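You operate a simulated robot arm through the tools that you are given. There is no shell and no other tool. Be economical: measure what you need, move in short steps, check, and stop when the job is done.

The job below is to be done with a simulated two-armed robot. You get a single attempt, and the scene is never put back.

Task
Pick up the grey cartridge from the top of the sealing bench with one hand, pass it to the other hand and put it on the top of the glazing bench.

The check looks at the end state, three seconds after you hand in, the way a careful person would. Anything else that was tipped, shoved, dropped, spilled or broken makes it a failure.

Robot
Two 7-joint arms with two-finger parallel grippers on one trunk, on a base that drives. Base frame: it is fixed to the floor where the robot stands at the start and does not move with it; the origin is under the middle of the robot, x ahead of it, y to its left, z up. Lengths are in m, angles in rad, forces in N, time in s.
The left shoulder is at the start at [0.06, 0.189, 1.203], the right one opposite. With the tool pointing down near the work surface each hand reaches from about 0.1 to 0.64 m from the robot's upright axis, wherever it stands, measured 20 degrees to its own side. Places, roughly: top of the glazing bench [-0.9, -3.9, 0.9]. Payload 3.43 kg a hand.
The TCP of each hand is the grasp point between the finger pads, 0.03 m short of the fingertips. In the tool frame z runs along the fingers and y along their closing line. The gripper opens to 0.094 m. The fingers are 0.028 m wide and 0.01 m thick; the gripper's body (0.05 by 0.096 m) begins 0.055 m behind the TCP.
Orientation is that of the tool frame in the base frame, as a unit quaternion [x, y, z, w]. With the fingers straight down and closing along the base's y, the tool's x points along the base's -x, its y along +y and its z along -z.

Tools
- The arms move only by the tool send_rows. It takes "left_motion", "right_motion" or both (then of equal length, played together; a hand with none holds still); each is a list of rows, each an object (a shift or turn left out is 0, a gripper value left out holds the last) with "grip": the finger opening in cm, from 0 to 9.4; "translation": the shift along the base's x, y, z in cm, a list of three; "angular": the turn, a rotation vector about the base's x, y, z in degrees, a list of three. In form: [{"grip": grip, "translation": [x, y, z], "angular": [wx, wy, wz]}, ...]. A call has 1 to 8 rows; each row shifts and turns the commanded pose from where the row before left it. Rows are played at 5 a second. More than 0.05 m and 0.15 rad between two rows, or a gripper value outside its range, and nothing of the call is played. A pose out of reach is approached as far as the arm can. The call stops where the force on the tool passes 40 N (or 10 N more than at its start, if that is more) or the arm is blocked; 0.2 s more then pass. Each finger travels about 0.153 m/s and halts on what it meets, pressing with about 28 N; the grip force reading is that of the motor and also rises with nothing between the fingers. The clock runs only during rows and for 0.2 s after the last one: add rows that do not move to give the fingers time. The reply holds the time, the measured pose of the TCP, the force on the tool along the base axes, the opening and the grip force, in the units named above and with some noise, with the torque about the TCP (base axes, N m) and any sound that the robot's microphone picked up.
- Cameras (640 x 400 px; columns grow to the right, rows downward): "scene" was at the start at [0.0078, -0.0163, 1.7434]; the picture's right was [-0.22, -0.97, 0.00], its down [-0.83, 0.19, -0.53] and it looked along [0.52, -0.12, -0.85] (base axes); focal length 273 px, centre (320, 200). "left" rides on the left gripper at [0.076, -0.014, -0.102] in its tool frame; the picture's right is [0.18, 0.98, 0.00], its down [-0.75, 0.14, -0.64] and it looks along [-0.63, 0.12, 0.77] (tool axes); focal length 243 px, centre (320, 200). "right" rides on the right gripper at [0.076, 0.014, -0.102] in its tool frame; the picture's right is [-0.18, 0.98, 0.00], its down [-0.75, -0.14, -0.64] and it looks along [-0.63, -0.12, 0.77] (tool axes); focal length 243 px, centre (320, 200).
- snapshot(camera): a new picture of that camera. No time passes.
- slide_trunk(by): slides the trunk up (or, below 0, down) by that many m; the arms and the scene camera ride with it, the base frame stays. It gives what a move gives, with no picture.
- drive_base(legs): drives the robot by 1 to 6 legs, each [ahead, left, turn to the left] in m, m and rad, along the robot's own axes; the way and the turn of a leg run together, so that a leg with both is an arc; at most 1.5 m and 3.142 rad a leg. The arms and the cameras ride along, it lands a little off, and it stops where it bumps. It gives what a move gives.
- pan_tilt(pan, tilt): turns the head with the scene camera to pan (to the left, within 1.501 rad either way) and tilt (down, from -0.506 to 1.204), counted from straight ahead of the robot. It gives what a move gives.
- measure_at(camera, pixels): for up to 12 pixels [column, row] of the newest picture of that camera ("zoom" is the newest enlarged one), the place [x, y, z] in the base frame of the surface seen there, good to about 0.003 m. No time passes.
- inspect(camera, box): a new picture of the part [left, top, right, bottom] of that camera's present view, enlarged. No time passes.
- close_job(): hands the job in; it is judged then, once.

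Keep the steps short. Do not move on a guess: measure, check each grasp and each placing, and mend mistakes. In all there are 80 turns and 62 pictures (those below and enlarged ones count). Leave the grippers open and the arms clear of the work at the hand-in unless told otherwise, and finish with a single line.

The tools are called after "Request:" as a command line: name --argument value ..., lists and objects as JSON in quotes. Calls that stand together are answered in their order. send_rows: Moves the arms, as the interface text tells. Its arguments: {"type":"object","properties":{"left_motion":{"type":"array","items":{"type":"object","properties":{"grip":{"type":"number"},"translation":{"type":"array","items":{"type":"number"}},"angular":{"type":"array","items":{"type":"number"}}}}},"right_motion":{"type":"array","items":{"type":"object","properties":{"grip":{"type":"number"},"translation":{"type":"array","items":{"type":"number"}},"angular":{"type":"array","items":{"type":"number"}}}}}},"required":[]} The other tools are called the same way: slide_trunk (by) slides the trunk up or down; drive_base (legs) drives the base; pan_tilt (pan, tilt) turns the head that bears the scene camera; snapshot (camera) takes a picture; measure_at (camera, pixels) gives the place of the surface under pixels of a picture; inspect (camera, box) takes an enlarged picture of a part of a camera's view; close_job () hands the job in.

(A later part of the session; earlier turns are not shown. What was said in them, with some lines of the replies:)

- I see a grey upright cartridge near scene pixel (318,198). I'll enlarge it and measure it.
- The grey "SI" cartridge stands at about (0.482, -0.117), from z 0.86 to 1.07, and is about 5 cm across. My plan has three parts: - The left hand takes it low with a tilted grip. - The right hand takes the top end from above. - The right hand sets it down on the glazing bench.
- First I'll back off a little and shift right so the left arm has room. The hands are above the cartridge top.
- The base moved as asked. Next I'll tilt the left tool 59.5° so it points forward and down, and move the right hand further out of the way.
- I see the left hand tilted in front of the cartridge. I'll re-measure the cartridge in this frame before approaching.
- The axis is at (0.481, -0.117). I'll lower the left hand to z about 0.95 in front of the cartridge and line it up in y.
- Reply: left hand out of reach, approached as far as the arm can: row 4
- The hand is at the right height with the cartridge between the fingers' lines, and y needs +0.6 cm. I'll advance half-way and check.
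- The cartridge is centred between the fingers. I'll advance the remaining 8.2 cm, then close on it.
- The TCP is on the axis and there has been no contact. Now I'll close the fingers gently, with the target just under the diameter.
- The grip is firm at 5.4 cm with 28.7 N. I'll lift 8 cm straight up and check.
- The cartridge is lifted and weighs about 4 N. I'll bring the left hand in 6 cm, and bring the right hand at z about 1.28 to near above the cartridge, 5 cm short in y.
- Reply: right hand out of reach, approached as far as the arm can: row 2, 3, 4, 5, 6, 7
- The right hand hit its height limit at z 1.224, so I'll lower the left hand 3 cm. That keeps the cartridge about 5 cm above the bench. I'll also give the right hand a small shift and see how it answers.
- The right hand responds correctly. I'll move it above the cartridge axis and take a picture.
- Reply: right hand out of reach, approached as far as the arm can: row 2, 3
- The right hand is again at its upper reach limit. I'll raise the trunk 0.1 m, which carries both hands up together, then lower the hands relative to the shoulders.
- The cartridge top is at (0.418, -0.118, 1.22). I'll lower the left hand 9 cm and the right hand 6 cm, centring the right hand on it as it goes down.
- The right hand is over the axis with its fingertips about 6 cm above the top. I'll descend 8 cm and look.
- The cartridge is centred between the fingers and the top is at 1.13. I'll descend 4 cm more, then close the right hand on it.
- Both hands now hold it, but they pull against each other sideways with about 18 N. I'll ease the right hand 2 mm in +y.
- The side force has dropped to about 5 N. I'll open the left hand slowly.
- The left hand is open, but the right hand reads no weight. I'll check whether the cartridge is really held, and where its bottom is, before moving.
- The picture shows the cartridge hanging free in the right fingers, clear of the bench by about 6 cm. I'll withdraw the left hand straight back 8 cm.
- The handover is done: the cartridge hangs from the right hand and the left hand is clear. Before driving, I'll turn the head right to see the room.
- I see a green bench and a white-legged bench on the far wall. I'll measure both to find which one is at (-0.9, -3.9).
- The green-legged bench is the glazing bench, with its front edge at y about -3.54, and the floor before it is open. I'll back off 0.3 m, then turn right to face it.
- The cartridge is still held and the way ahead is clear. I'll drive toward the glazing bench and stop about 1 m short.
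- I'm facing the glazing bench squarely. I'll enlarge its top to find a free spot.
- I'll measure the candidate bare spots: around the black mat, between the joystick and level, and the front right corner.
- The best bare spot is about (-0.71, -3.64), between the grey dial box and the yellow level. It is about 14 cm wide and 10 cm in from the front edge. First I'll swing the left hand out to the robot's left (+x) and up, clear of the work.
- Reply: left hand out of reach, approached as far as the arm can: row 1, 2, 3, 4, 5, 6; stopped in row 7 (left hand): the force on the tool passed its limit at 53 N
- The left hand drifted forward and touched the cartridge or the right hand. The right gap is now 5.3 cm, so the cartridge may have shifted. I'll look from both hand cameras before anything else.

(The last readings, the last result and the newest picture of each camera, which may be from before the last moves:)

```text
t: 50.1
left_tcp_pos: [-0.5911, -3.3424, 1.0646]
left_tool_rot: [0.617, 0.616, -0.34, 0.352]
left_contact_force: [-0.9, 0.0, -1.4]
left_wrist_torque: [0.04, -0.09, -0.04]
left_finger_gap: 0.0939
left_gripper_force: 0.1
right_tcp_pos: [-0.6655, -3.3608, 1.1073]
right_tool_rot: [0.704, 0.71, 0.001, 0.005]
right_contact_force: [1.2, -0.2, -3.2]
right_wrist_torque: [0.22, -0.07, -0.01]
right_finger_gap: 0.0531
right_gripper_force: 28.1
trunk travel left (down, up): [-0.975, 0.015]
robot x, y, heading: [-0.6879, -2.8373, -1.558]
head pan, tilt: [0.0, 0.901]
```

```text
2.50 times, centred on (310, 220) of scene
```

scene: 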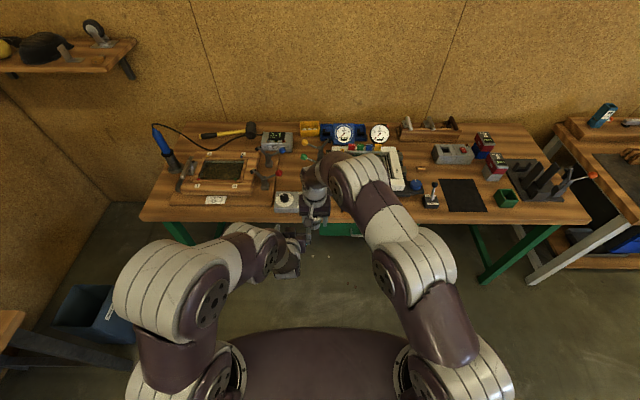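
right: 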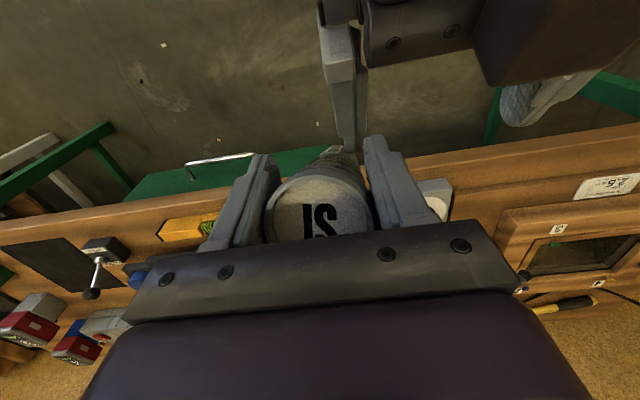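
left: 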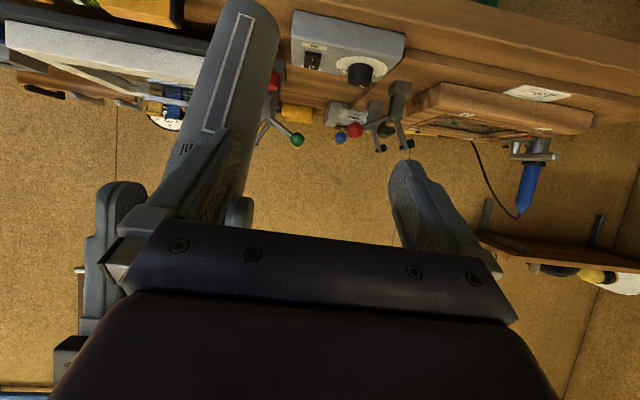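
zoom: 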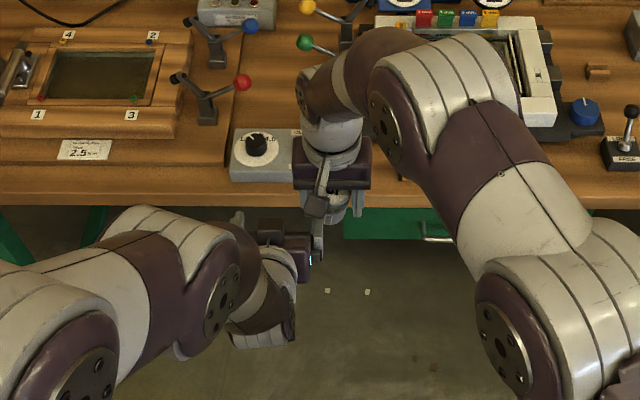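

The left hand's inner finger is leaning on the cartridge and has tilted it in the right grip. I'll move the left hand away to +x in small steps and check each reply.

Request:
send_rows --left_motion '[{"translation": [1, 0, 0]}, {"translation": [1, 0, 0]}]'

```text
t: 50.6
left_tcp_pos: [-0.5828, -3.345, 1.0668]
left_tool_rot: [0.621, 0.611, -0.34, 0.354]
left_contact_force: [-1.2, 0.8, -0.7]
left_wrist_torque: [0.0, -0.1, -0.06]
left_finger_gap: 0.0939
left_gripper_force: 0.0
left hand out of reach, approached as far as the arm can: row 2
right_tcp_pos: [-0.6612, -3.3627, 1.11]
right_tool_rot: [0.704, 0.71, 0.0, 0.011]
right_contact_force: [1.5, -1.2, -3.5]
right_wrist_torque: [0.22, -0.05, -0.08]
right_finger_gap: 0.053
right_gripper_force: 28.3
trunk travel left (down, up): [-0.975, 0.015]
robot x, y, heading: [-0.6929, -2.8399, -1.563]
head pan, tilt: [0.0, 0.901]
stopped in row 2 (right hand): the force on the tool passed its limit at 48 N (the readings are from after the stop); the commanded pose is now the measured one
```

Moving +x pulled the right hand along. The left inner finger sits on the robot side of the cartridge, just inside the right hand's finger, so sideways is the wrong way out. I'll ease the left hand back by 1 cm, then move the right hand forward (-y), away from it.

Request:
send_rows --left_motion '[{"translation": [-0.6, 0, 0]}, {}, {}]' --right_motion '[{}, {"translation": [0, -1, 0]}, {}]'

```text
t: 51.4
left_tcp_pos: [-0.5895, -3.3457, 1.0666]
left_tool_rot: [0.621, 0.611, -0.34, 0.355]
left_contact_force: [0.1, -0.6, -0.2]
left_wrist_torque: [0.01, -0.03, -0.02]
left_finger_gap: 0.0941
left_gripper_force: 0.0
right_tcp_pos: [-0.6621, -3.3716, 1.1088]
right_tool_rot: [0.704, 0.71, 0.0, 0.011]
right_contact_force: [-0.2, -0.2, -4.7]
right_wrist_torque: [0.21, 0.07, 0.0]
right_finger_gap: 0.0532
right_gripper_force: 26.9
trunk travel left (down, up): [-0.975, 0.015]
robot x, y, heading: [-0.6844, -2.8388, -1.562]
head pan, tilt: [0.0, 0.901]
```

The contact forces are gone and the right hand reads the 4.7 N weight. I'll move the right hand a further 6 cm forward. The cartridge bottom is around 0.92, above the bench at 0.86, and still in front of the bench edge.

Request:
send_rows --right_motion '[{"translation": [0, -1.5, 0]}, {"translation": [0, -1.5, 0]}, {"translation": [0, -1.5, 0]}, {"translation": [0, -1.5, 0]}, {}]'

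Request:
snapshot --camera "left"

Request:
snapshot --camera "right"

```text
t: 52.6
left_tcp_pos: [-0.591, -3.345, 1.0667]
left_tool_rot: [0.62, 0.611, -0.341, 0.355]
left_contact_force: [-0.1, -0.3, -0.1]
left_wrist_torque: [-0.01, -0.03, -0.03]
left_finger_gap: 0.0939
left_gripper_force: 0.0
right_tcp_pos: [-0.6627, -3.4258, 1.109]
right_tool_rot: [0.705, 0.709, 0.0, 0.012]
right_contact_force: [-0.4, 0.5, -4.4]
right_wrist_torque: [0.22, 0.0, 0.03]
right_finger_gap: 0.0533
right_gripper_force: 28.0
right hand out of reach, approached as far as the arm can: row 4
trunk travel left (down, up): [-0.975, 0.015]
robot x, y, heading: [-0.6868, -2.8335, -1.557]
head pan, tilt: [0.0, 0.901]
```

```text
29 pictures are left
```

left: 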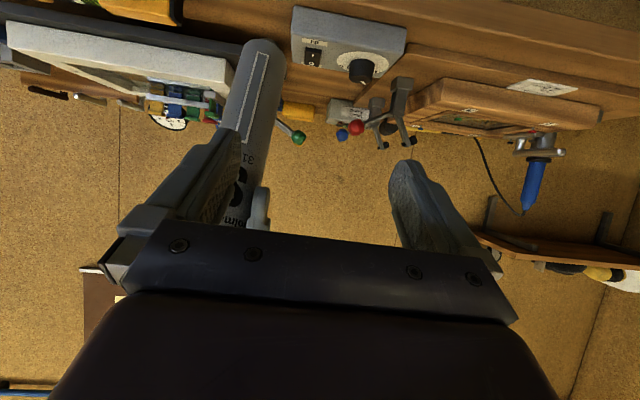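

```text
28 pictures are left
```

right: 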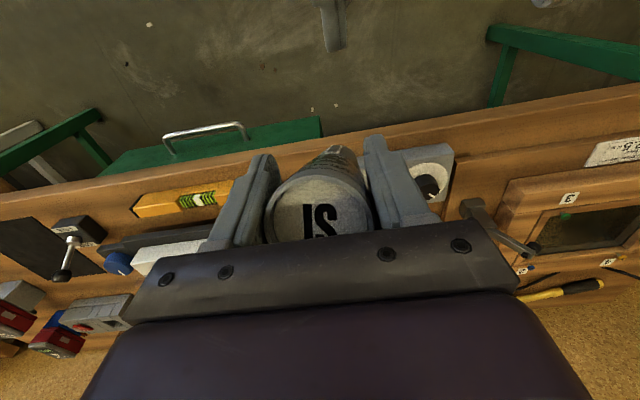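

The hands are clear of each other. Now I'll measure the cartridge's tilt in the right grip.

Request:
measure_at --camera "left" --pixels '[[262, 50], [246, 60], [277, 60], [258, 80], [250, 110], [245, 140], [228, 110], [271, 110]]'

Request:
measure_at --camera "right" --pixels '[[320, 215], [285, 215], [355, 215], [320, 185], [325, 165], [333, 152], [305, 175], [350, 170]]'

```text
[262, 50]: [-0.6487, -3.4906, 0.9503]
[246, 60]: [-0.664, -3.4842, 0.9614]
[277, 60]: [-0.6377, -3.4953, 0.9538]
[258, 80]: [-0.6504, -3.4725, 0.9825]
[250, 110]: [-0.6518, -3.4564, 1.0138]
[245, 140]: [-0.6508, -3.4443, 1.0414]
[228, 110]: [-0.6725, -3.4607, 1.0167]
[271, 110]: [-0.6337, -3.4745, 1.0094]
```

```text
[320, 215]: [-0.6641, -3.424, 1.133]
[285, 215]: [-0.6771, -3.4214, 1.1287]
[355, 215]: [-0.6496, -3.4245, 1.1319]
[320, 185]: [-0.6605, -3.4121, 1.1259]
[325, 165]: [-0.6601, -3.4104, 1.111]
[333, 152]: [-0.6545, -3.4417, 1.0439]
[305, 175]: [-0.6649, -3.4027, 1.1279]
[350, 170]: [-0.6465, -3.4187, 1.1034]
```

The cartridge leans about 27°, with its bottom away from the robot, pivoted about the finger line. First I'll get the left hand properly out of the way by turning it back toward tool-down while moving it +x, two rows at a time.

Request:
send_rows --left_motion '[{"translation": [0.5, 1, 0], "angular": [6, 0, 0]}, {"translation": [1, 0.5, 0], "angular": [6, 0, 0]}]'

```text
t: 53.2
left_tcp_pos: [-0.5738, -3.3287, 1.067]
left_tool_rot: [0.655, 0.643, -0.275, 0.287]
left_contact_force: [-0.9, 0.8, -0.5]
left_wrist_torque: [-0.01, 0.03, 0.02]
left_finger_gap: 0.0939
left_gripper_force: 0.0
right_tcp_pos: [-0.6613, -3.425, 1.1109]
right_tool_rot: [0.704, 0.71, 0.0, 0.011]
right_contact_force: [-0.2, -0.1, -6.1]
right_wrist_torque: [0.22, 0.01, 0.03]
right_finger_gap: 0.053
right_gripper_force: 27.7
trunk travel left (down, up): [-0.975, 0.015]
robot x, y, heading: [-0.6878, -2.8387, -1.558]
head pan, tilt: [0.0, 0.901]
```

That was reachable and clean. I'll carry on the same way.

Request:
send_rows --left_motion '[{"translation": [2, 0, 0.5], "angular": [6, 0, 0]}, {"translation": [2, 0, 0.5], "angular": [6, 0, 0]}, {"translation": [2, 0, 0.5], "angular": [6, 0, 0]}, {}]'

```text
t: 54.2
left_tcp_pos: [-0.5126, -3.3304, 1.084]
left_tool_rot: [0.691, 0.679, -0.17, 0.181]
left_contact_force: [-0.6, 0.1, -0.1]
left_wrist_torque: [0.02, -0.04, -0.03]
left_finger_gap: 0.0939
left_gripper_force: 0.0
right_tcp_pos: [-0.6629, -3.4253, 1.1087]
right_tool_rot: [0.705, 0.709, 0.0, 0.011]
right_contact_force: [0.0, -0.4, -3.9]
right_wrist_torque: [0.21, 0.01, 0.01]
right_finger_gap: 0.0529
right_gripper_force: 28.0
trunk travel left (down, up): [-0.975, 0.015]
robot x, y, heading: [-0.6878, -2.8352, -1.558]
head pan, tilt: [0.0, 0.901]
```

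Request:
send_rows --left_motion '[{"translation": [2, 1, 1], "angular": [7, 0, 0]}, {"translation": [2, 1, 1], "angular": [7, 0, 0]}, {"translation": [2, 1, 1], "angular": [7, 0, 0]}, {"translation": [2, 1, 1], "angular": [6, 0, 0]}, {}]'

```text
t: 55.4
left_tcp_pos: [-0.4678, -3.3143, 1.1129]
left_tool_rot: [0.709, 0.696, -0.075, 0.09]
left_contact_force: [-0.5, -0.7, 0.2]
left_wrist_torque: [0.03, 0.0, 0.03]
left_finger_gap: 0.0937
left_gripper_force: 0.2
left hand out of reach, approached as far as the arm can: row 3, 4
right_tcp_pos: [-0.6618, -3.4255, 1.1096]
right_tool_rot: [0.704, 0.71, 0.0, 0.011]
right_contact_force: [1.2, 0.0, -4.2]
right_wrist_torque: [0.24, 0.04, 0.03]
right_finger_gap: 0.0531
right_gripper_force: 27.9
trunk travel left (down, up): [-0.975, 0.015]
robot x, y, heading: [-0.6894, -2.8395, -1.56]
head pan, tilt: [0.0, 0.901]
```

The left hand is now 20 cm aside. I'll bring the right hand in (+y), where it has room, and begin turning it about x to bring the cartridge upright.

Request:
send_rows --right_motion '[{"translation": [-1, 3, 0]}, {"translation": [-1, 3, 0]}, {"translation": [-1, 3, 0]}, {"translation": [-1, 2, 0]}, {"angular": [6.5, 0, 0]}, {"angular": [6.5, 0, 0]}, {}]'

```text
t: 57.0
left_tcp_pos: [-0.4676, -3.3122, 1.1141]
left_tool_rot: [0.709, 0.695, -0.075, 0.091]
left_contact_force: [0.3, -0.2, -0.2]
left_wrist_torque: [-0.03, -0.01, -0.01]
left_finger_gap: 0.094
left_gripper_force: 0.2
right_tcp_pos: [-0.7024, -3.3154, 1.1089]
right_tool_rot: [0.701, 0.705, 0.08, -0.069]
right_contact_force: [-0.5, 0.0, -4.4]
right_wrist_torque: [0.13, 0.0, 0.02]
right_finger_gap: 0.053
right_gripper_force: 27.8
trunk travel left (down, up): [-0.975, 0.015]
robot x, y, heading: [-0.6896, -2.8373, -1.562]
head pan, tilt: [0.0, 0.901]
```

The rotation is reachable and the wrist torque is falling as it should. I'll turn another 13° and check.

Request:
send_rows --right_motion '[{"angular": [6.5, 0, 0]}, {"angular": [6.5, 0, 0]}, {}]'

Request:
snapshot --camera "scene"

Request:
snapshot --camera "right"

Request:
snapshot --camera "left"

```text
t: 57.8
left_tcp_pos: [-0.467, -3.3117, 1.1138]
left_tool_rot: [0.709, 0.695, -0.075, 0.091]
left_contact_force: [-0.3, 0.0, 0.0]
left_wrist_torque: [0.02, -0.02, 0.0]
left_finger_gap: 0.0941
left_gripper_force: 0.1
right_tcp_pos: [-0.715, -3.267, 1.0947]
right_tool_rot: [0.691, 0.692, 0.156, -0.142]
right_contact_force: [0.1, -0.8, -5.3]
right_wrist_torque: [0.05, 0.04, -0.01]
right_finger_gap: 0.0532
right_gripper_force: 27.6
right hand out of reach, approached as far as the arm can: row 1, 2
trunk travel left (down, up): [-0.975, 0.015]
robot x, y, heading: [-0.6888, -2.8377, -1.563]
head pan, tilt: [0.0, 0.901]
```

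```text
27 pictures are left
```

scene: 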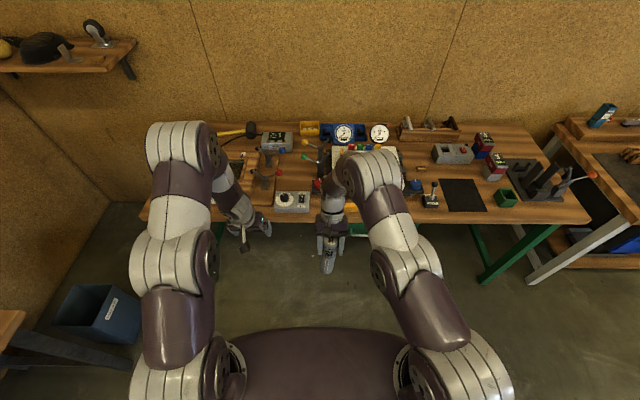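

```text
26 pictures are left
```

right: 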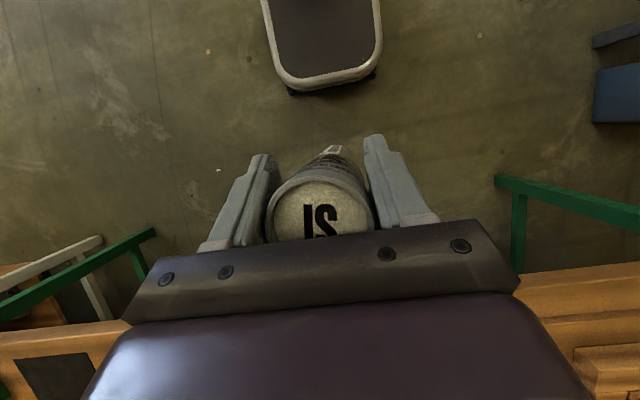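

```text
25 pictures are left
```

left: 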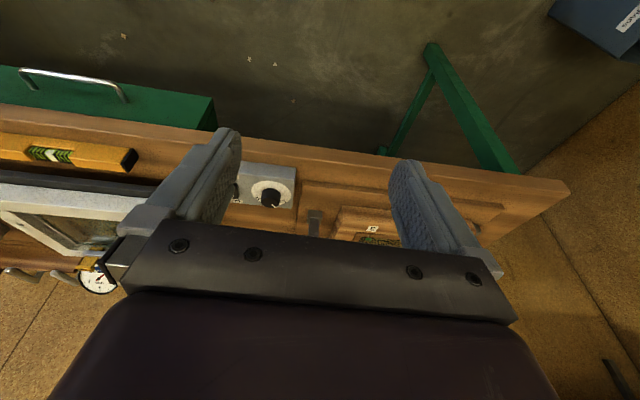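

The rotation reached about 25° and the arm pulled the hand in to fit. I'll check how upright the cartridge is with an enlarged view.

Request:
inspect --camera "scene" --box '[290, 200, 370, 290]'

Request:
measure_at --camera "scene" --pixels '[[330, 243], [329, 250], [328, 256], [328, 262], [327, 268], [327, 272]]'

Request:
measure_at --camera "right" --pixels '[[320, 215], [285, 215], [355, 215], [320, 230], [325, 190], [330, 150], [325, 172]]'

```text
4.44 times, centred on (330, 245) of scene
```

zoom: 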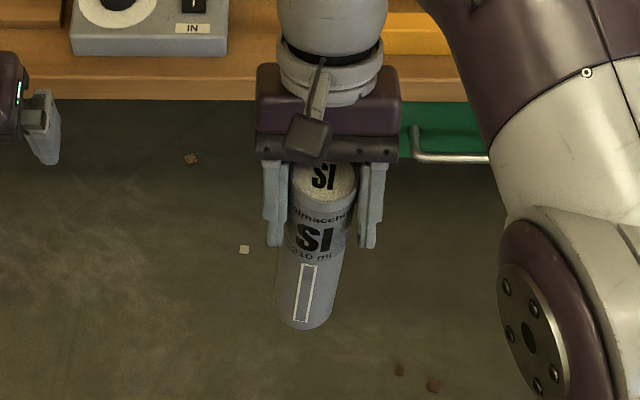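

```text
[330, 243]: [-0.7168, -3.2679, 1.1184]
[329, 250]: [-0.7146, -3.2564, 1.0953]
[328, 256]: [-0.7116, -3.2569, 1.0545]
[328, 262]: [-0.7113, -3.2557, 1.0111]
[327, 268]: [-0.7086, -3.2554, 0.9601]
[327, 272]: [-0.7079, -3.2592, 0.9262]
```

```text
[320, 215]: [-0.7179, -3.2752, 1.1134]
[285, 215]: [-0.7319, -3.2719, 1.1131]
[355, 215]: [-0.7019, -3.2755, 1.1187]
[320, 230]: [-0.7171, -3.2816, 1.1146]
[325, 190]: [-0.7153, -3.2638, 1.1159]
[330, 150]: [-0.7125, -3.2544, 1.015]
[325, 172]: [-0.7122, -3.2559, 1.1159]
```

It's upright front to back, with a small 2.3° side lean (bottom toward +x). The bottom is at z about 0.907. I'll correct the lean by turning +2.3° about y, then re-check heights of the things near the landing spot before driving in.

Request:
send_rows --right_motion '[{"angular": [0, 2.3, 0]}, {}]'

Request:
snapshot --camera "scene"

Request:
measure_at --camera "scene" --pixels '[[330, 243], [329, 250], [328, 260], [327, 270], [265, 170], [282, 173], [286, 198], [308, 195], [350, 209], [303, 205], [319, 185], [273, 202]]'

```text
t: 58.4
left_tcp_pos: [-0.467, -3.3128, 1.1131]
left_tool_rot: [0.709, 0.695, -0.075, 0.092]
left_contact_force: [0.5, -0.1, 0.2]
left_wrist_torque: [0.03, -0.03, -0.05]
left_finger_gap: 0.094
left_gripper_force: 0.1
right_tcp_pos: [-0.7179, -3.2608, 1.0925]
right_tool_rot: [0.692, 0.689, 0.144, -0.162]
right_contact_force: [0.2, 0.2, -4.7]
right_wrist_torque: [0.05, -0.01, -0.01]
right_finger_gap: 0.0531
right_gripper_force: 27.6
right hand out of reach, approached as far as the arm can: row 1
trunk travel left (down, up): [-0.975, 0.015]
robot x, y, heading: [-0.689, -2.8391, -1.557]
head pan, tilt: [0.0, 0.901]
```

```text
23 pictures are left
```

scene: 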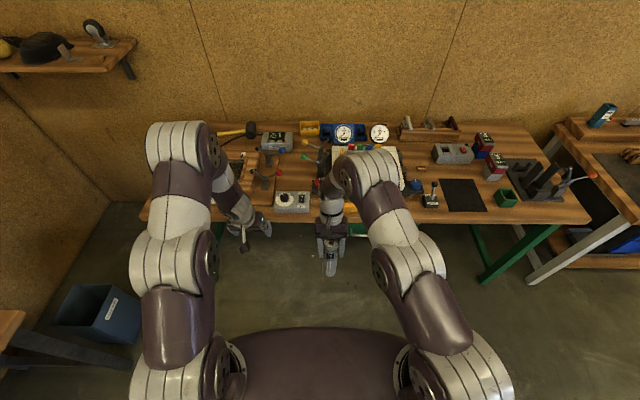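

```text
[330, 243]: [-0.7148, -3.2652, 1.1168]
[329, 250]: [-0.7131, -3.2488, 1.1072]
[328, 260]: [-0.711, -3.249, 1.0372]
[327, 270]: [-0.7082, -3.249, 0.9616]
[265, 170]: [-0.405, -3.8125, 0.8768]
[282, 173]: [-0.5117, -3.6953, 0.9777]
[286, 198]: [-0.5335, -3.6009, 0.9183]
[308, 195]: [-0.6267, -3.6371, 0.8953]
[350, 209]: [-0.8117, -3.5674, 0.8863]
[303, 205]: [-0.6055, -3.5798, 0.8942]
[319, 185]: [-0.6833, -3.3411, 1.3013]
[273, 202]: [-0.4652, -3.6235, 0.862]
```

The surrounding items are low: dial box 0.895, knob 0.918, red ball 0.978. I'll check the side lean once more in an enlargement.

Request:
inspect --camera "scene" --box '[290, 200, 370, 290]'

Request:
measure_at --camera "zoom" --pixels '[[295, 270], [345, 270], [295, 300], [345, 300], [320, 270], [320, 310], [322, 230], [325, 185], [320, 325]]'

```text
4.44 times, centred on (330, 245) of scene
```

zoom: 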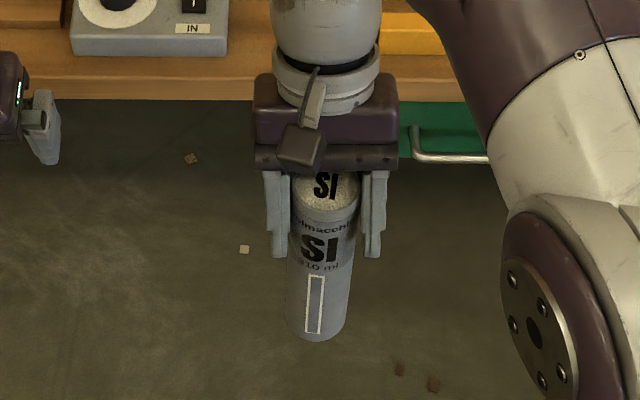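

```text
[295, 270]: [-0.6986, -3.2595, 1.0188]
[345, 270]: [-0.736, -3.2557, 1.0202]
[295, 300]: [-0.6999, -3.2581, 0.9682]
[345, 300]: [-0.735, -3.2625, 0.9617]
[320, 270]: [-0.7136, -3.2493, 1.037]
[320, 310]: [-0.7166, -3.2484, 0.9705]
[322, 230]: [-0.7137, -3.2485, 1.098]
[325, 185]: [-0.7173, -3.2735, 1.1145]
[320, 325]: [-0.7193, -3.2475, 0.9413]
```

The cartridge is upright now. Before driving in, I'll check how far the robot's own front deck reaches compared with the bench edge.

Request:
measure_at --camera "scene" --pixels '[[320, 332], [260, 335], [380, 335], [300, 222], [350, 222], [360, 230], [420, 222]]'

```text
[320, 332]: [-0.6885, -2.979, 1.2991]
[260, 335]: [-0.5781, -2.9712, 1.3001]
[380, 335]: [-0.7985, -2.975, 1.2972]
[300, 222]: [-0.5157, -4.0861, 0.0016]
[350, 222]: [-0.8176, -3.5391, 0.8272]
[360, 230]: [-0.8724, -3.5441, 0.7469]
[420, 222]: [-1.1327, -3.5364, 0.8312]
```

At the start the robot stood about 0.33 m from a bench edge, and here I would end at 0.37 m, so it fits. I'll drive forward 0.335 m.

Request:
drive_base --legs '[[0.335, 0, 0]]'

Request:
snapshot --camera "scene"

Request:
snapshot --camera "right"

```text
t: 60.6
left_tcp_pos: [-0.4667, -3.6493, 1.1142]
left_tool_rot: [0.71, 0.694, -0.075, 0.091]
left_contact_force: [-0.4, 0.7, -0.1]
left_wrist_torque: [0.0, 0.02, 0.0]
left_finger_gap: 0.094
left_gripper_force: 0.0
right_tcp_pos: [-0.7173, -3.5972, 1.0936]
right_tool_rot: [0.693, 0.688, 0.145, -0.16]
right_contact_force: [0.4, -0.2, -3.8]
right_wrist_torque: [0.04, -0.01, 0.0]
right_finger_gap: 0.0529
right_gripper_force: 28.1
trunk travel left (down, up): [-0.975, 0.015]
robot x, y, heading: [-0.6882, -3.1732, -1.57]
head pan, tilt: [0.0, 0.901]
```

```text
21 pictures are left
```

scene: 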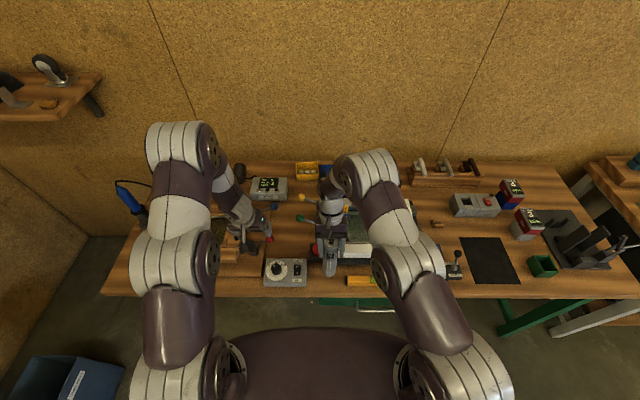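

```text
20 pictures are left
```

right: 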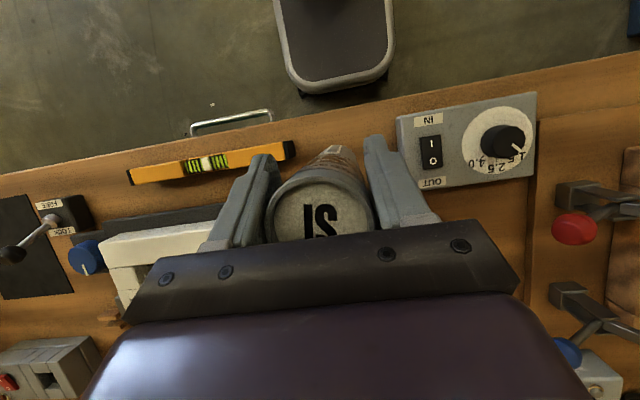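

The cartridge is over the spot. I'll enlarge to check clearances around its foot.

Request:
inspect --camera "scene" --box '[250, 200, 410, 310]'

Request:
measure_at --camera "zoom" --pixels '[[320, 300], [322, 260], [297, 270], [348, 270], [226, 320], [245, 320], [380, 325], [388, 325], [320, 330], [320, 350], [255, 195], [262, 230]]'

```text
3.64 times, centred on (330, 255) of scene
```

zoom: 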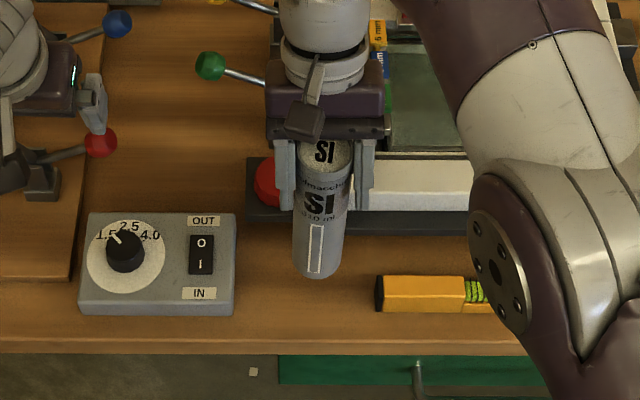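

```text
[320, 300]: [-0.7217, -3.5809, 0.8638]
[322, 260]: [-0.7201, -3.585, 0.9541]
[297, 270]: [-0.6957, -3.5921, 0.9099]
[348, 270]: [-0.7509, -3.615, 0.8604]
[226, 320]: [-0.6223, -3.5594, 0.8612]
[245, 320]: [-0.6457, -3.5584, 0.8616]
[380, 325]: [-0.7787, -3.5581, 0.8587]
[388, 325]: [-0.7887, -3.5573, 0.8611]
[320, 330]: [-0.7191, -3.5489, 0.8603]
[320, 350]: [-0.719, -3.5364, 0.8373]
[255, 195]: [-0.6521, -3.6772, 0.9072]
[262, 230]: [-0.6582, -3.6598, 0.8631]
```

There are 2 cm or more of clearance on every side, and about 4.6 cm to go down. I'll lower 3.5 cm first.

Request:
send_rows --right_motion '[{"translation": [0, 0, -1]}, {"translation": [0, 0, -1]}, {"translation": [0, 0, -1]}, {"translation": [0, 0, -0.5]}, {}]'

Request:
inspect --camera "scene" --box '[250, 200, 410, 310]'

Request:
measure_at --camera "zoom" --pixels '[[318, 270], [318, 280], [318, 286], [318, 290], [318, 296], [322, 240], [298, 275], [338, 275], [323, 150]]'

```text
t: 61.8
left_tcp_pos: [-0.4664, -3.6505, 1.1154]
left_tool_rot: [0.71, 0.694, -0.076, 0.091]
left_contact_force: [0.9, 0.7, 0.3]
left_wrist_torque: [0.02, 0.02, 0.0]
left_finger_gap: 0.094
left_gripper_force: 0.0
right_tcp_pos: [-0.7167, -3.5979, 1.0564]
right_tool_rot: [0.694, 0.687, 0.145, -0.161]
right_contact_force: [-0.1, 0.2, -3.9]
right_wrist_torque: [0.08, 0.0, 0.01]
right_finger_gap: 0.0527
right_gripper_force: 27.9
trunk travel left (down, up): [-0.975, 0.015]
robot x, y, heading: [-0.6837, -3.174, -1.563]
head pan, tilt: [0.0, 0.901]
```

```text
3.64 times, centred on (330, 255) of scene
```

zoom: 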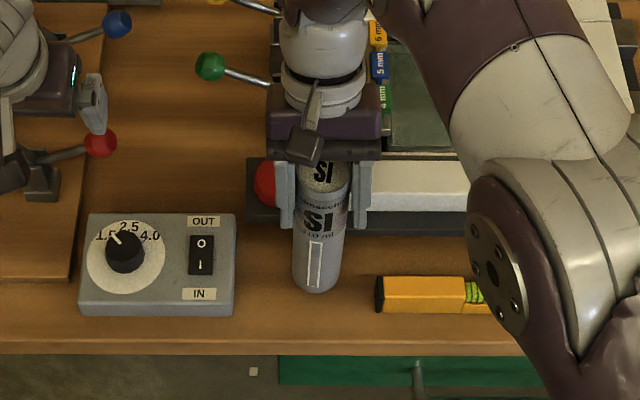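

```text
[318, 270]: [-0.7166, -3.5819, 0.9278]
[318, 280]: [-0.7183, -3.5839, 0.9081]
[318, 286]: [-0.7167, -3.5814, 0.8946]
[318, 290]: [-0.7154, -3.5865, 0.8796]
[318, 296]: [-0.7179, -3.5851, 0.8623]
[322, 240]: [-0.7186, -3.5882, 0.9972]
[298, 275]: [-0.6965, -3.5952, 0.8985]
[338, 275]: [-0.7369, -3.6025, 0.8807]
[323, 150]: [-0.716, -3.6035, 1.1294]
```

The bottom is at about z 0.875. I'll lower in small steps and watch the force.

Request:
send_rows --right_motion '[{"translation": [0, 0, -0.4]}, {"translation": [0, 0, -0.4]}, {}]'

Request:
send_rows --right_motion '[{"translation": [0, 0, -0.2]}, {}]'

```text
t: 62.6
left_tcp_pos: [-0.4663, -3.65, 1.1139]
left_tool_rot: [0.71, 0.695, -0.075, 0.09]
left_contact_force: [-0.3, 0.1, 0.1]
left_wrist_torque: [0.03, 0.0, 0.02]
left_finger_gap: 0.0941
left_gripper_force: 0.1
right_tcp_pos: [-0.7168, -3.5984, 1.0488]
right_tool_rot: [0.694, 0.687, 0.146, -0.16]
right_contact_force: [0.1, -0.1, -5.0]
right_wrist_torque: [0.04, -0.02, -0.01]
right_finger_gap: 0.0529
right_gripper_force: 27.6
trunk travel left (down, up): [-0.975, 0.015]
robot x, y, heading: [-0.6856, -3.1767, -1.562]
head pan, tilt: [0.0, 0.901]
```

```text
t: 63.2
left_tcp_pos: [-0.4666, -3.6498, 1.114]
left_tool_rot: [0.711, 0.694, -0.076, 0.09]
left_contact_force: [-0.1, -0.6, 0.6]
left_wrist_torque: [0.03, 0.0, 0.01]
left_finger_gap: 0.0939
left_gripper_force: 0.1
right_tcp_pos: [-0.7154, -3.5968, 1.0479]
right_tool_rot: [0.694, 0.687, 0.145, -0.16]
right_contact_force: [-0.7, 0.7, 9.0]
right_wrist_torque: [-0.14, 0.4, -0.03]
right_finger_gap: 0.0531
right_gripper_force: 27.5
trunk travel left (down, up): [-0.975, 0.015]
robot x, y, heading: [-0.6842, -3.1754, -1.567]
head pan, tilt: [0.0, 0.901]
```

The foot has touched at a TCP height of 1.048, with a torque that suggests a slight lean on one rim. I'll check the verticality before releasing.

Request:
inspect --camera "scene" --box '[290, 230, 370, 290]'

Request:
measure_at --camera "zoom" --pixels '[[300, 100], [295, 200], [290, 280], [270, 180], [335, 180], [255, 300], [315, 300], [260, 250], [325, 250], [290, 330]]'

```text
6.67 times, centred on (330, 260) of scene
```

zoom: 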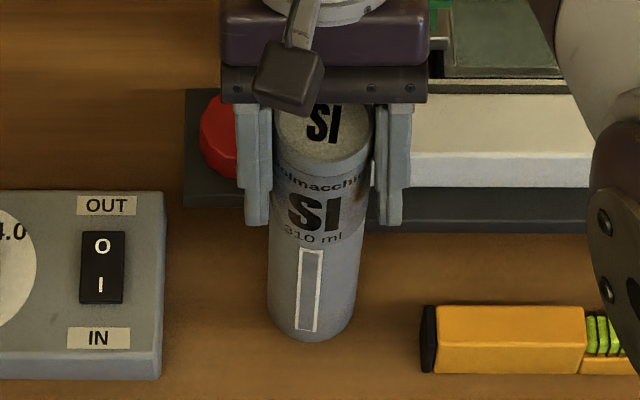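

```text
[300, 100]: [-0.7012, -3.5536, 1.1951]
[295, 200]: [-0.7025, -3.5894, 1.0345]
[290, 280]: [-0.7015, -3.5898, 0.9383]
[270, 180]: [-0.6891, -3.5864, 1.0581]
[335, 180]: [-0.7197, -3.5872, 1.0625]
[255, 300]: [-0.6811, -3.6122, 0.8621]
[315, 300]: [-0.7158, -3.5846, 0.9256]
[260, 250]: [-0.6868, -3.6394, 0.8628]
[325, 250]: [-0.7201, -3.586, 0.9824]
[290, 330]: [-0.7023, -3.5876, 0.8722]
```

It is upright to within about half a degree. I'll open the right hand slowly.

Request:
send_rows --right_motion '[{"grip": 5.6}, {"grip": 6.2}, {"grip": 7.5}, {"grip": 9.0}, {"grip": 9.4}, {}]'

Request:
inspect --camera "scene" --box '[290, 230, 370, 290]'

```text
t: 64.6
left_tcp_pos: [-0.4659, -3.65, 1.1131]
left_tool_rot: [0.71, 0.695, -0.075, 0.091]
left_contact_force: [-0.3, -0.8, 0.6]
left_wrist_torque: [0.06, 0.01, 0.01]
left_finger_gap: 0.0943
left_gripper_force: 0.1
right_tcp_pos: [-0.7162, -3.5972, 1.0476]
right_tool_rot: [0.693, 0.687, 0.146, -0.161]
right_contact_force: [0.0, 0.3, 0.3]
right_wrist_torque: [0.0, -0.06, 0.0]
right_finger_gap: 0.0939
right_gripper_force: 0.1
trunk travel left (down, up): [-0.975, 0.015]
robot x, y, heading: [-0.686, -3.1748, -1.563]
head pan, tilt: [0.0, 0.901]
```

```text
6.67 times, centred on (330, 260) of scene
```

zoom: 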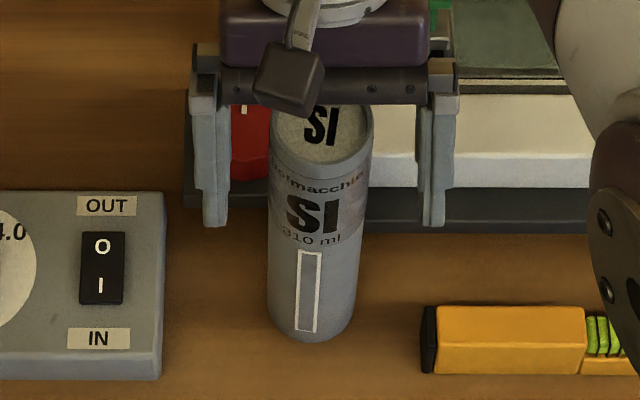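

The cartridge stands free and upright. I'll raise the right hand, turning it gradually back to tool-down so that it stays in reach.

Request:
send_rows --right_motion '[{"translation": [0, 0, 1.5]}, {"translation": [0, 0, 1.5]}, {"translation": [0, 0, 0.5], "angular": [-5, 0, 0]}, {"translation": [0, 0, 0.5], "angular": [-5, 0, 0]}, {}]'

Request:
inspect --camera "scene" --box '[270, 200, 390, 290]'

```text
t: 65.8
left_tcp_pos: [-0.4664, -3.6499, 1.1136]
left_tool_rot: [0.711, 0.694, -0.076, 0.09]
left_contact_force: [0.4, 0.4, 0.1]
left_wrist_torque: [0.02, -0.02, 0.0]
left_finger_gap: 0.0943
left_gripper_force: 0.1
right_tcp_pos: [-0.7167, -3.5974, 1.0887]
right_tool_rot: [0.705, 0.697, 0.085, -0.1]
right_contact_force: [1.2, 0.5, -0.5]
right_wrist_torque: [0.01, 0.0, 0.01]
right_finger_gap: 0.0941
right_gripper_force: 0.1
trunk travel left (down, up): [-0.975, 0.015]
robot x, y, heading: [-0.6838, -3.1765, -1.568]
head pan, tilt: [0.0, 0.901]
```

```text
4.44 times, centred on (330, 245) of scene
```

zoom: 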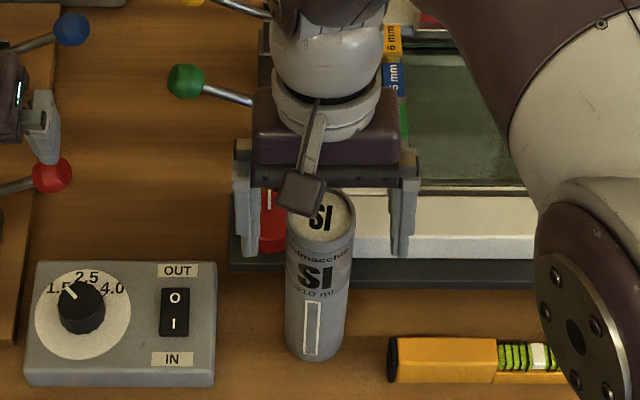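

The hand is rising cleanly and the cartridge hasn't been touched. I'll raise it further in the same way.

Request:
send_rows --right_motion '[{"translation": [0, 0, 1], "angular": [-5, 0, 0]}, {"translation": [0, 0, 1.5], "angular": [-4, 0, 0]}, {"translation": [0, 0, 1.5]}, {"translation": [0, 0, 1.5]}, {"translation": [0, 0, 1.5]}, {}]'

Request:
inspect --camera "scene" --box '[270, 200, 390, 290]'

```text
t: 67.2
left_tcp_pos: [-0.4664, -3.6503, 1.1139]
left_tool_rot: [0.711, 0.693, -0.076, 0.09]
left_contact_force: [-0.1, -0.6, -0.8]
left_wrist_torque: [-0.01, -0.01, 0.03]
left_finger_gap: 0.0941
left_gripper_force: 0.1
right_tcp_pos: [-0.7171, -3.5977, 1.1579]
right_tool_rot: [0.711, 0.701, 0.03, -0.044]
right_contact_force: [-0.3, -1.2, 0.0]
right_wrist_torque: [-0.01, 0.0, 0.02]
right_finger_gap: 0.0943
right_gripper_force: 0.1
trunk travel left (down, up): [-0.975, 0.015]
robot x, y, heading: [-0.6852, -3.1728, -1.562]
head pan, tilt: [0.0, 0.901]
```

```text
4.44 times, centred on (330, 245) of scene
```

zoom: 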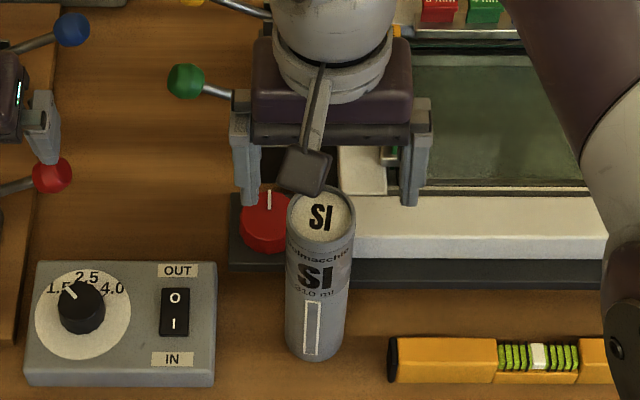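

The fingertips are at z about 1.128, above the cartridge top at 1.07. I'll raise another 3 cm, then back the robot straight away.

Request:
send_rows --right_motion '[{"translation": [0, 0, 1.5]}, {"translation": [0, 0, 1.5]}, {}]'

Request:
drive_base --legs '[[-0.4, 0, 0]]'

Request:
snapshot --camera "scene"

```text
t: 68.0
left_tcp_pos: [-0.4666, -3.6507, 1.1138]
left_tool_rot: [0.71, 0.694, -0.075, 0.091]
left_contact_force: [-0.3, 0.3, -0.2]
left_wrist_torque: [0.0, 0.0, -0.03]
left_finger_gap: 0.0938
left_gripper_force: 0.1
right_tcp_pos: [-0.717, -3.5975, 1.1875]
right_tool_rot: [0.711, 0.701, 0.03, -0.045]
right_contact_force: [-0.2, 0.1, -0.6]
right_wrist_torque: [0.03, -0.01, 0.02]
right_finger_gap: 0.0941
right_gripper_force: 0.0
trunk travel left (down, up): [-0.975, 0.015]
robot x, y, heading: [-0.683, -3.177, -1.565]
head pan, tilt: [0.0, 0.901]
```

```text
t: 70.5
left_tcp_pos: [-0.4695, -3.2526, 1.1136]
left_tool_rot: [0.711, 0.693, -0.075, 0.09]
left_contact_force: [0.6, -0.3, 0.4]
left_wrist_torque: [0.01, -0.01, -0.01]
left_finger_gap: 0.0939
left_gripper_force: 0.1
right_tcp_pos: [-0.7198, -3.2008, 1.1864]
right_tool_rot: [0.711, 0.701, 0.03, -0.045]
right_contact_force: [0.0, -0.2, 0.0]
right_wrist_torque: [0.0, 0.01, -0.01]
right_finger_gap: 0.094
right_gripper_force: 0.1
trunk travel left (down, up): [-0.975, 0.015]
robot x, y, heading: [-0.6855, -2.7756, -1.565]
head pan, tilt: [0.0, 0.901]
```

```text
13 pictures are left
```

scene: 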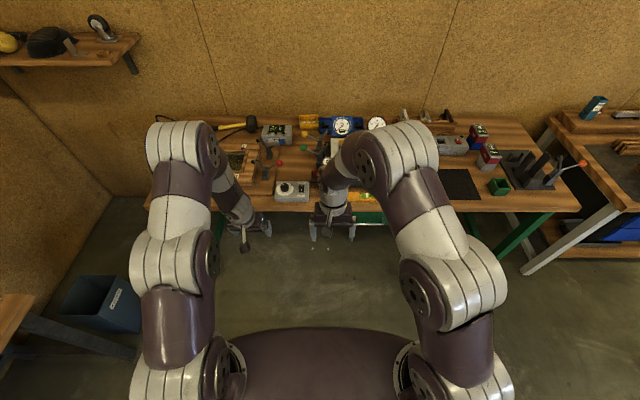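

Both hands are open and clear of the bench. The right wrist hides the cartridge in the scene view, so I'll check it with the hand cameras.

Request:
inspect --camera "scene" --box '[280, 120, 400, 220]'

Request:
snapshot --camera "left"

Request:
snapshot --camera "right"

```text
4.00 times, centred on (340, 170) of scene
```

zoom: 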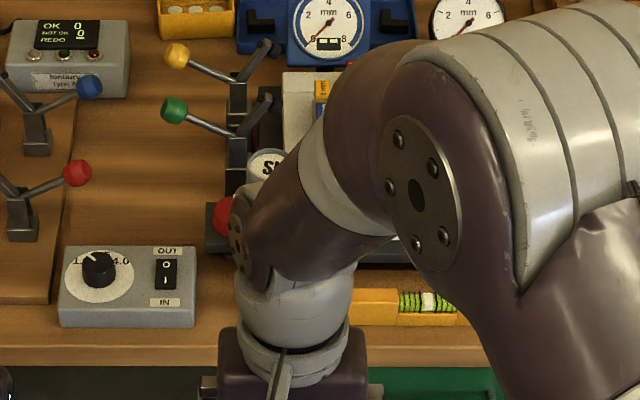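

```text
11 pictures are left
```

left: 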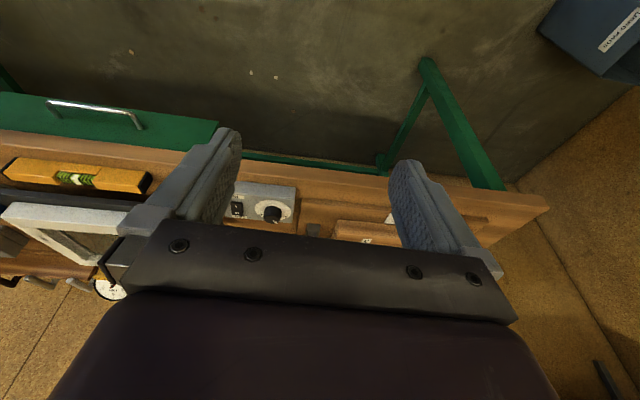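

```text
10 pictures are left
```

right: 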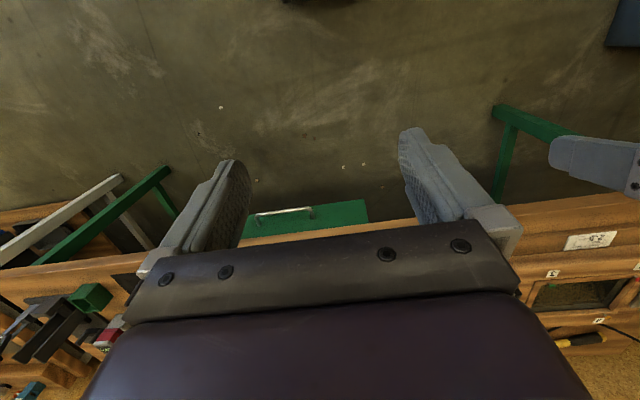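

Its "SI" top shows upright at zoom (265,165). I'll step sideways 0.25 m to see the whole cartridge.

Request:
drive_base --legs '[[-0.1, -0.25, 0]]'

Request:
inspect --camera "scene" --box '[180, 100, 360, 230]'

```text
t: 72.4
left_tcp_pos: [-0.7224, -3.1539, 1.1133]
left_tool_rot: [0.713, 0.692, -0.076, 0.089]
left_contact_force: [-0.1, -0.1, 0.1]
left_wrist_torque: [-0.02, -0.02, 0.0]
left_finger_gap: 0.0938
left_gripper_force: 0.0
right_tcp_pos: [-0.9723, -3.1022, 1.188]
right_tool_rot: [0.712, 0.7, 0.03, -0.046]
right_contact_force: [0.1, -0.2, 0.7]
right_wrist_torque: [0.02, 0.01, 0.0]
right_finger_gap: 0.094
right_gripper_force: 0.0
trunk travel left (down, up): [-0.975, 0.015]
robot x, y, heading: [-0.9363, -2.6753, -1.571]
head pan, tilt: [0.0, 0.901]
```

```text
3.08 times, centred on (270, 165) of scene
```

zoom: 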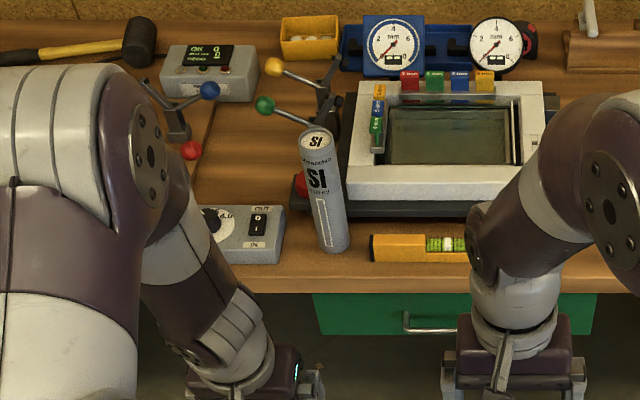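

The grey cartridge stands upright and alone on bare wood, and the items around it are undisturbed. Both grippers are open and clear, so I'm handing in.

Request:
close_job

```text
The job is handed in.
```

The grey cartridge was picked up with the left hand, passed to the right hand, and now stands upright on the glazing bench; the left hand bumped it in the right grip on the way, and I straightened it before setting it down.
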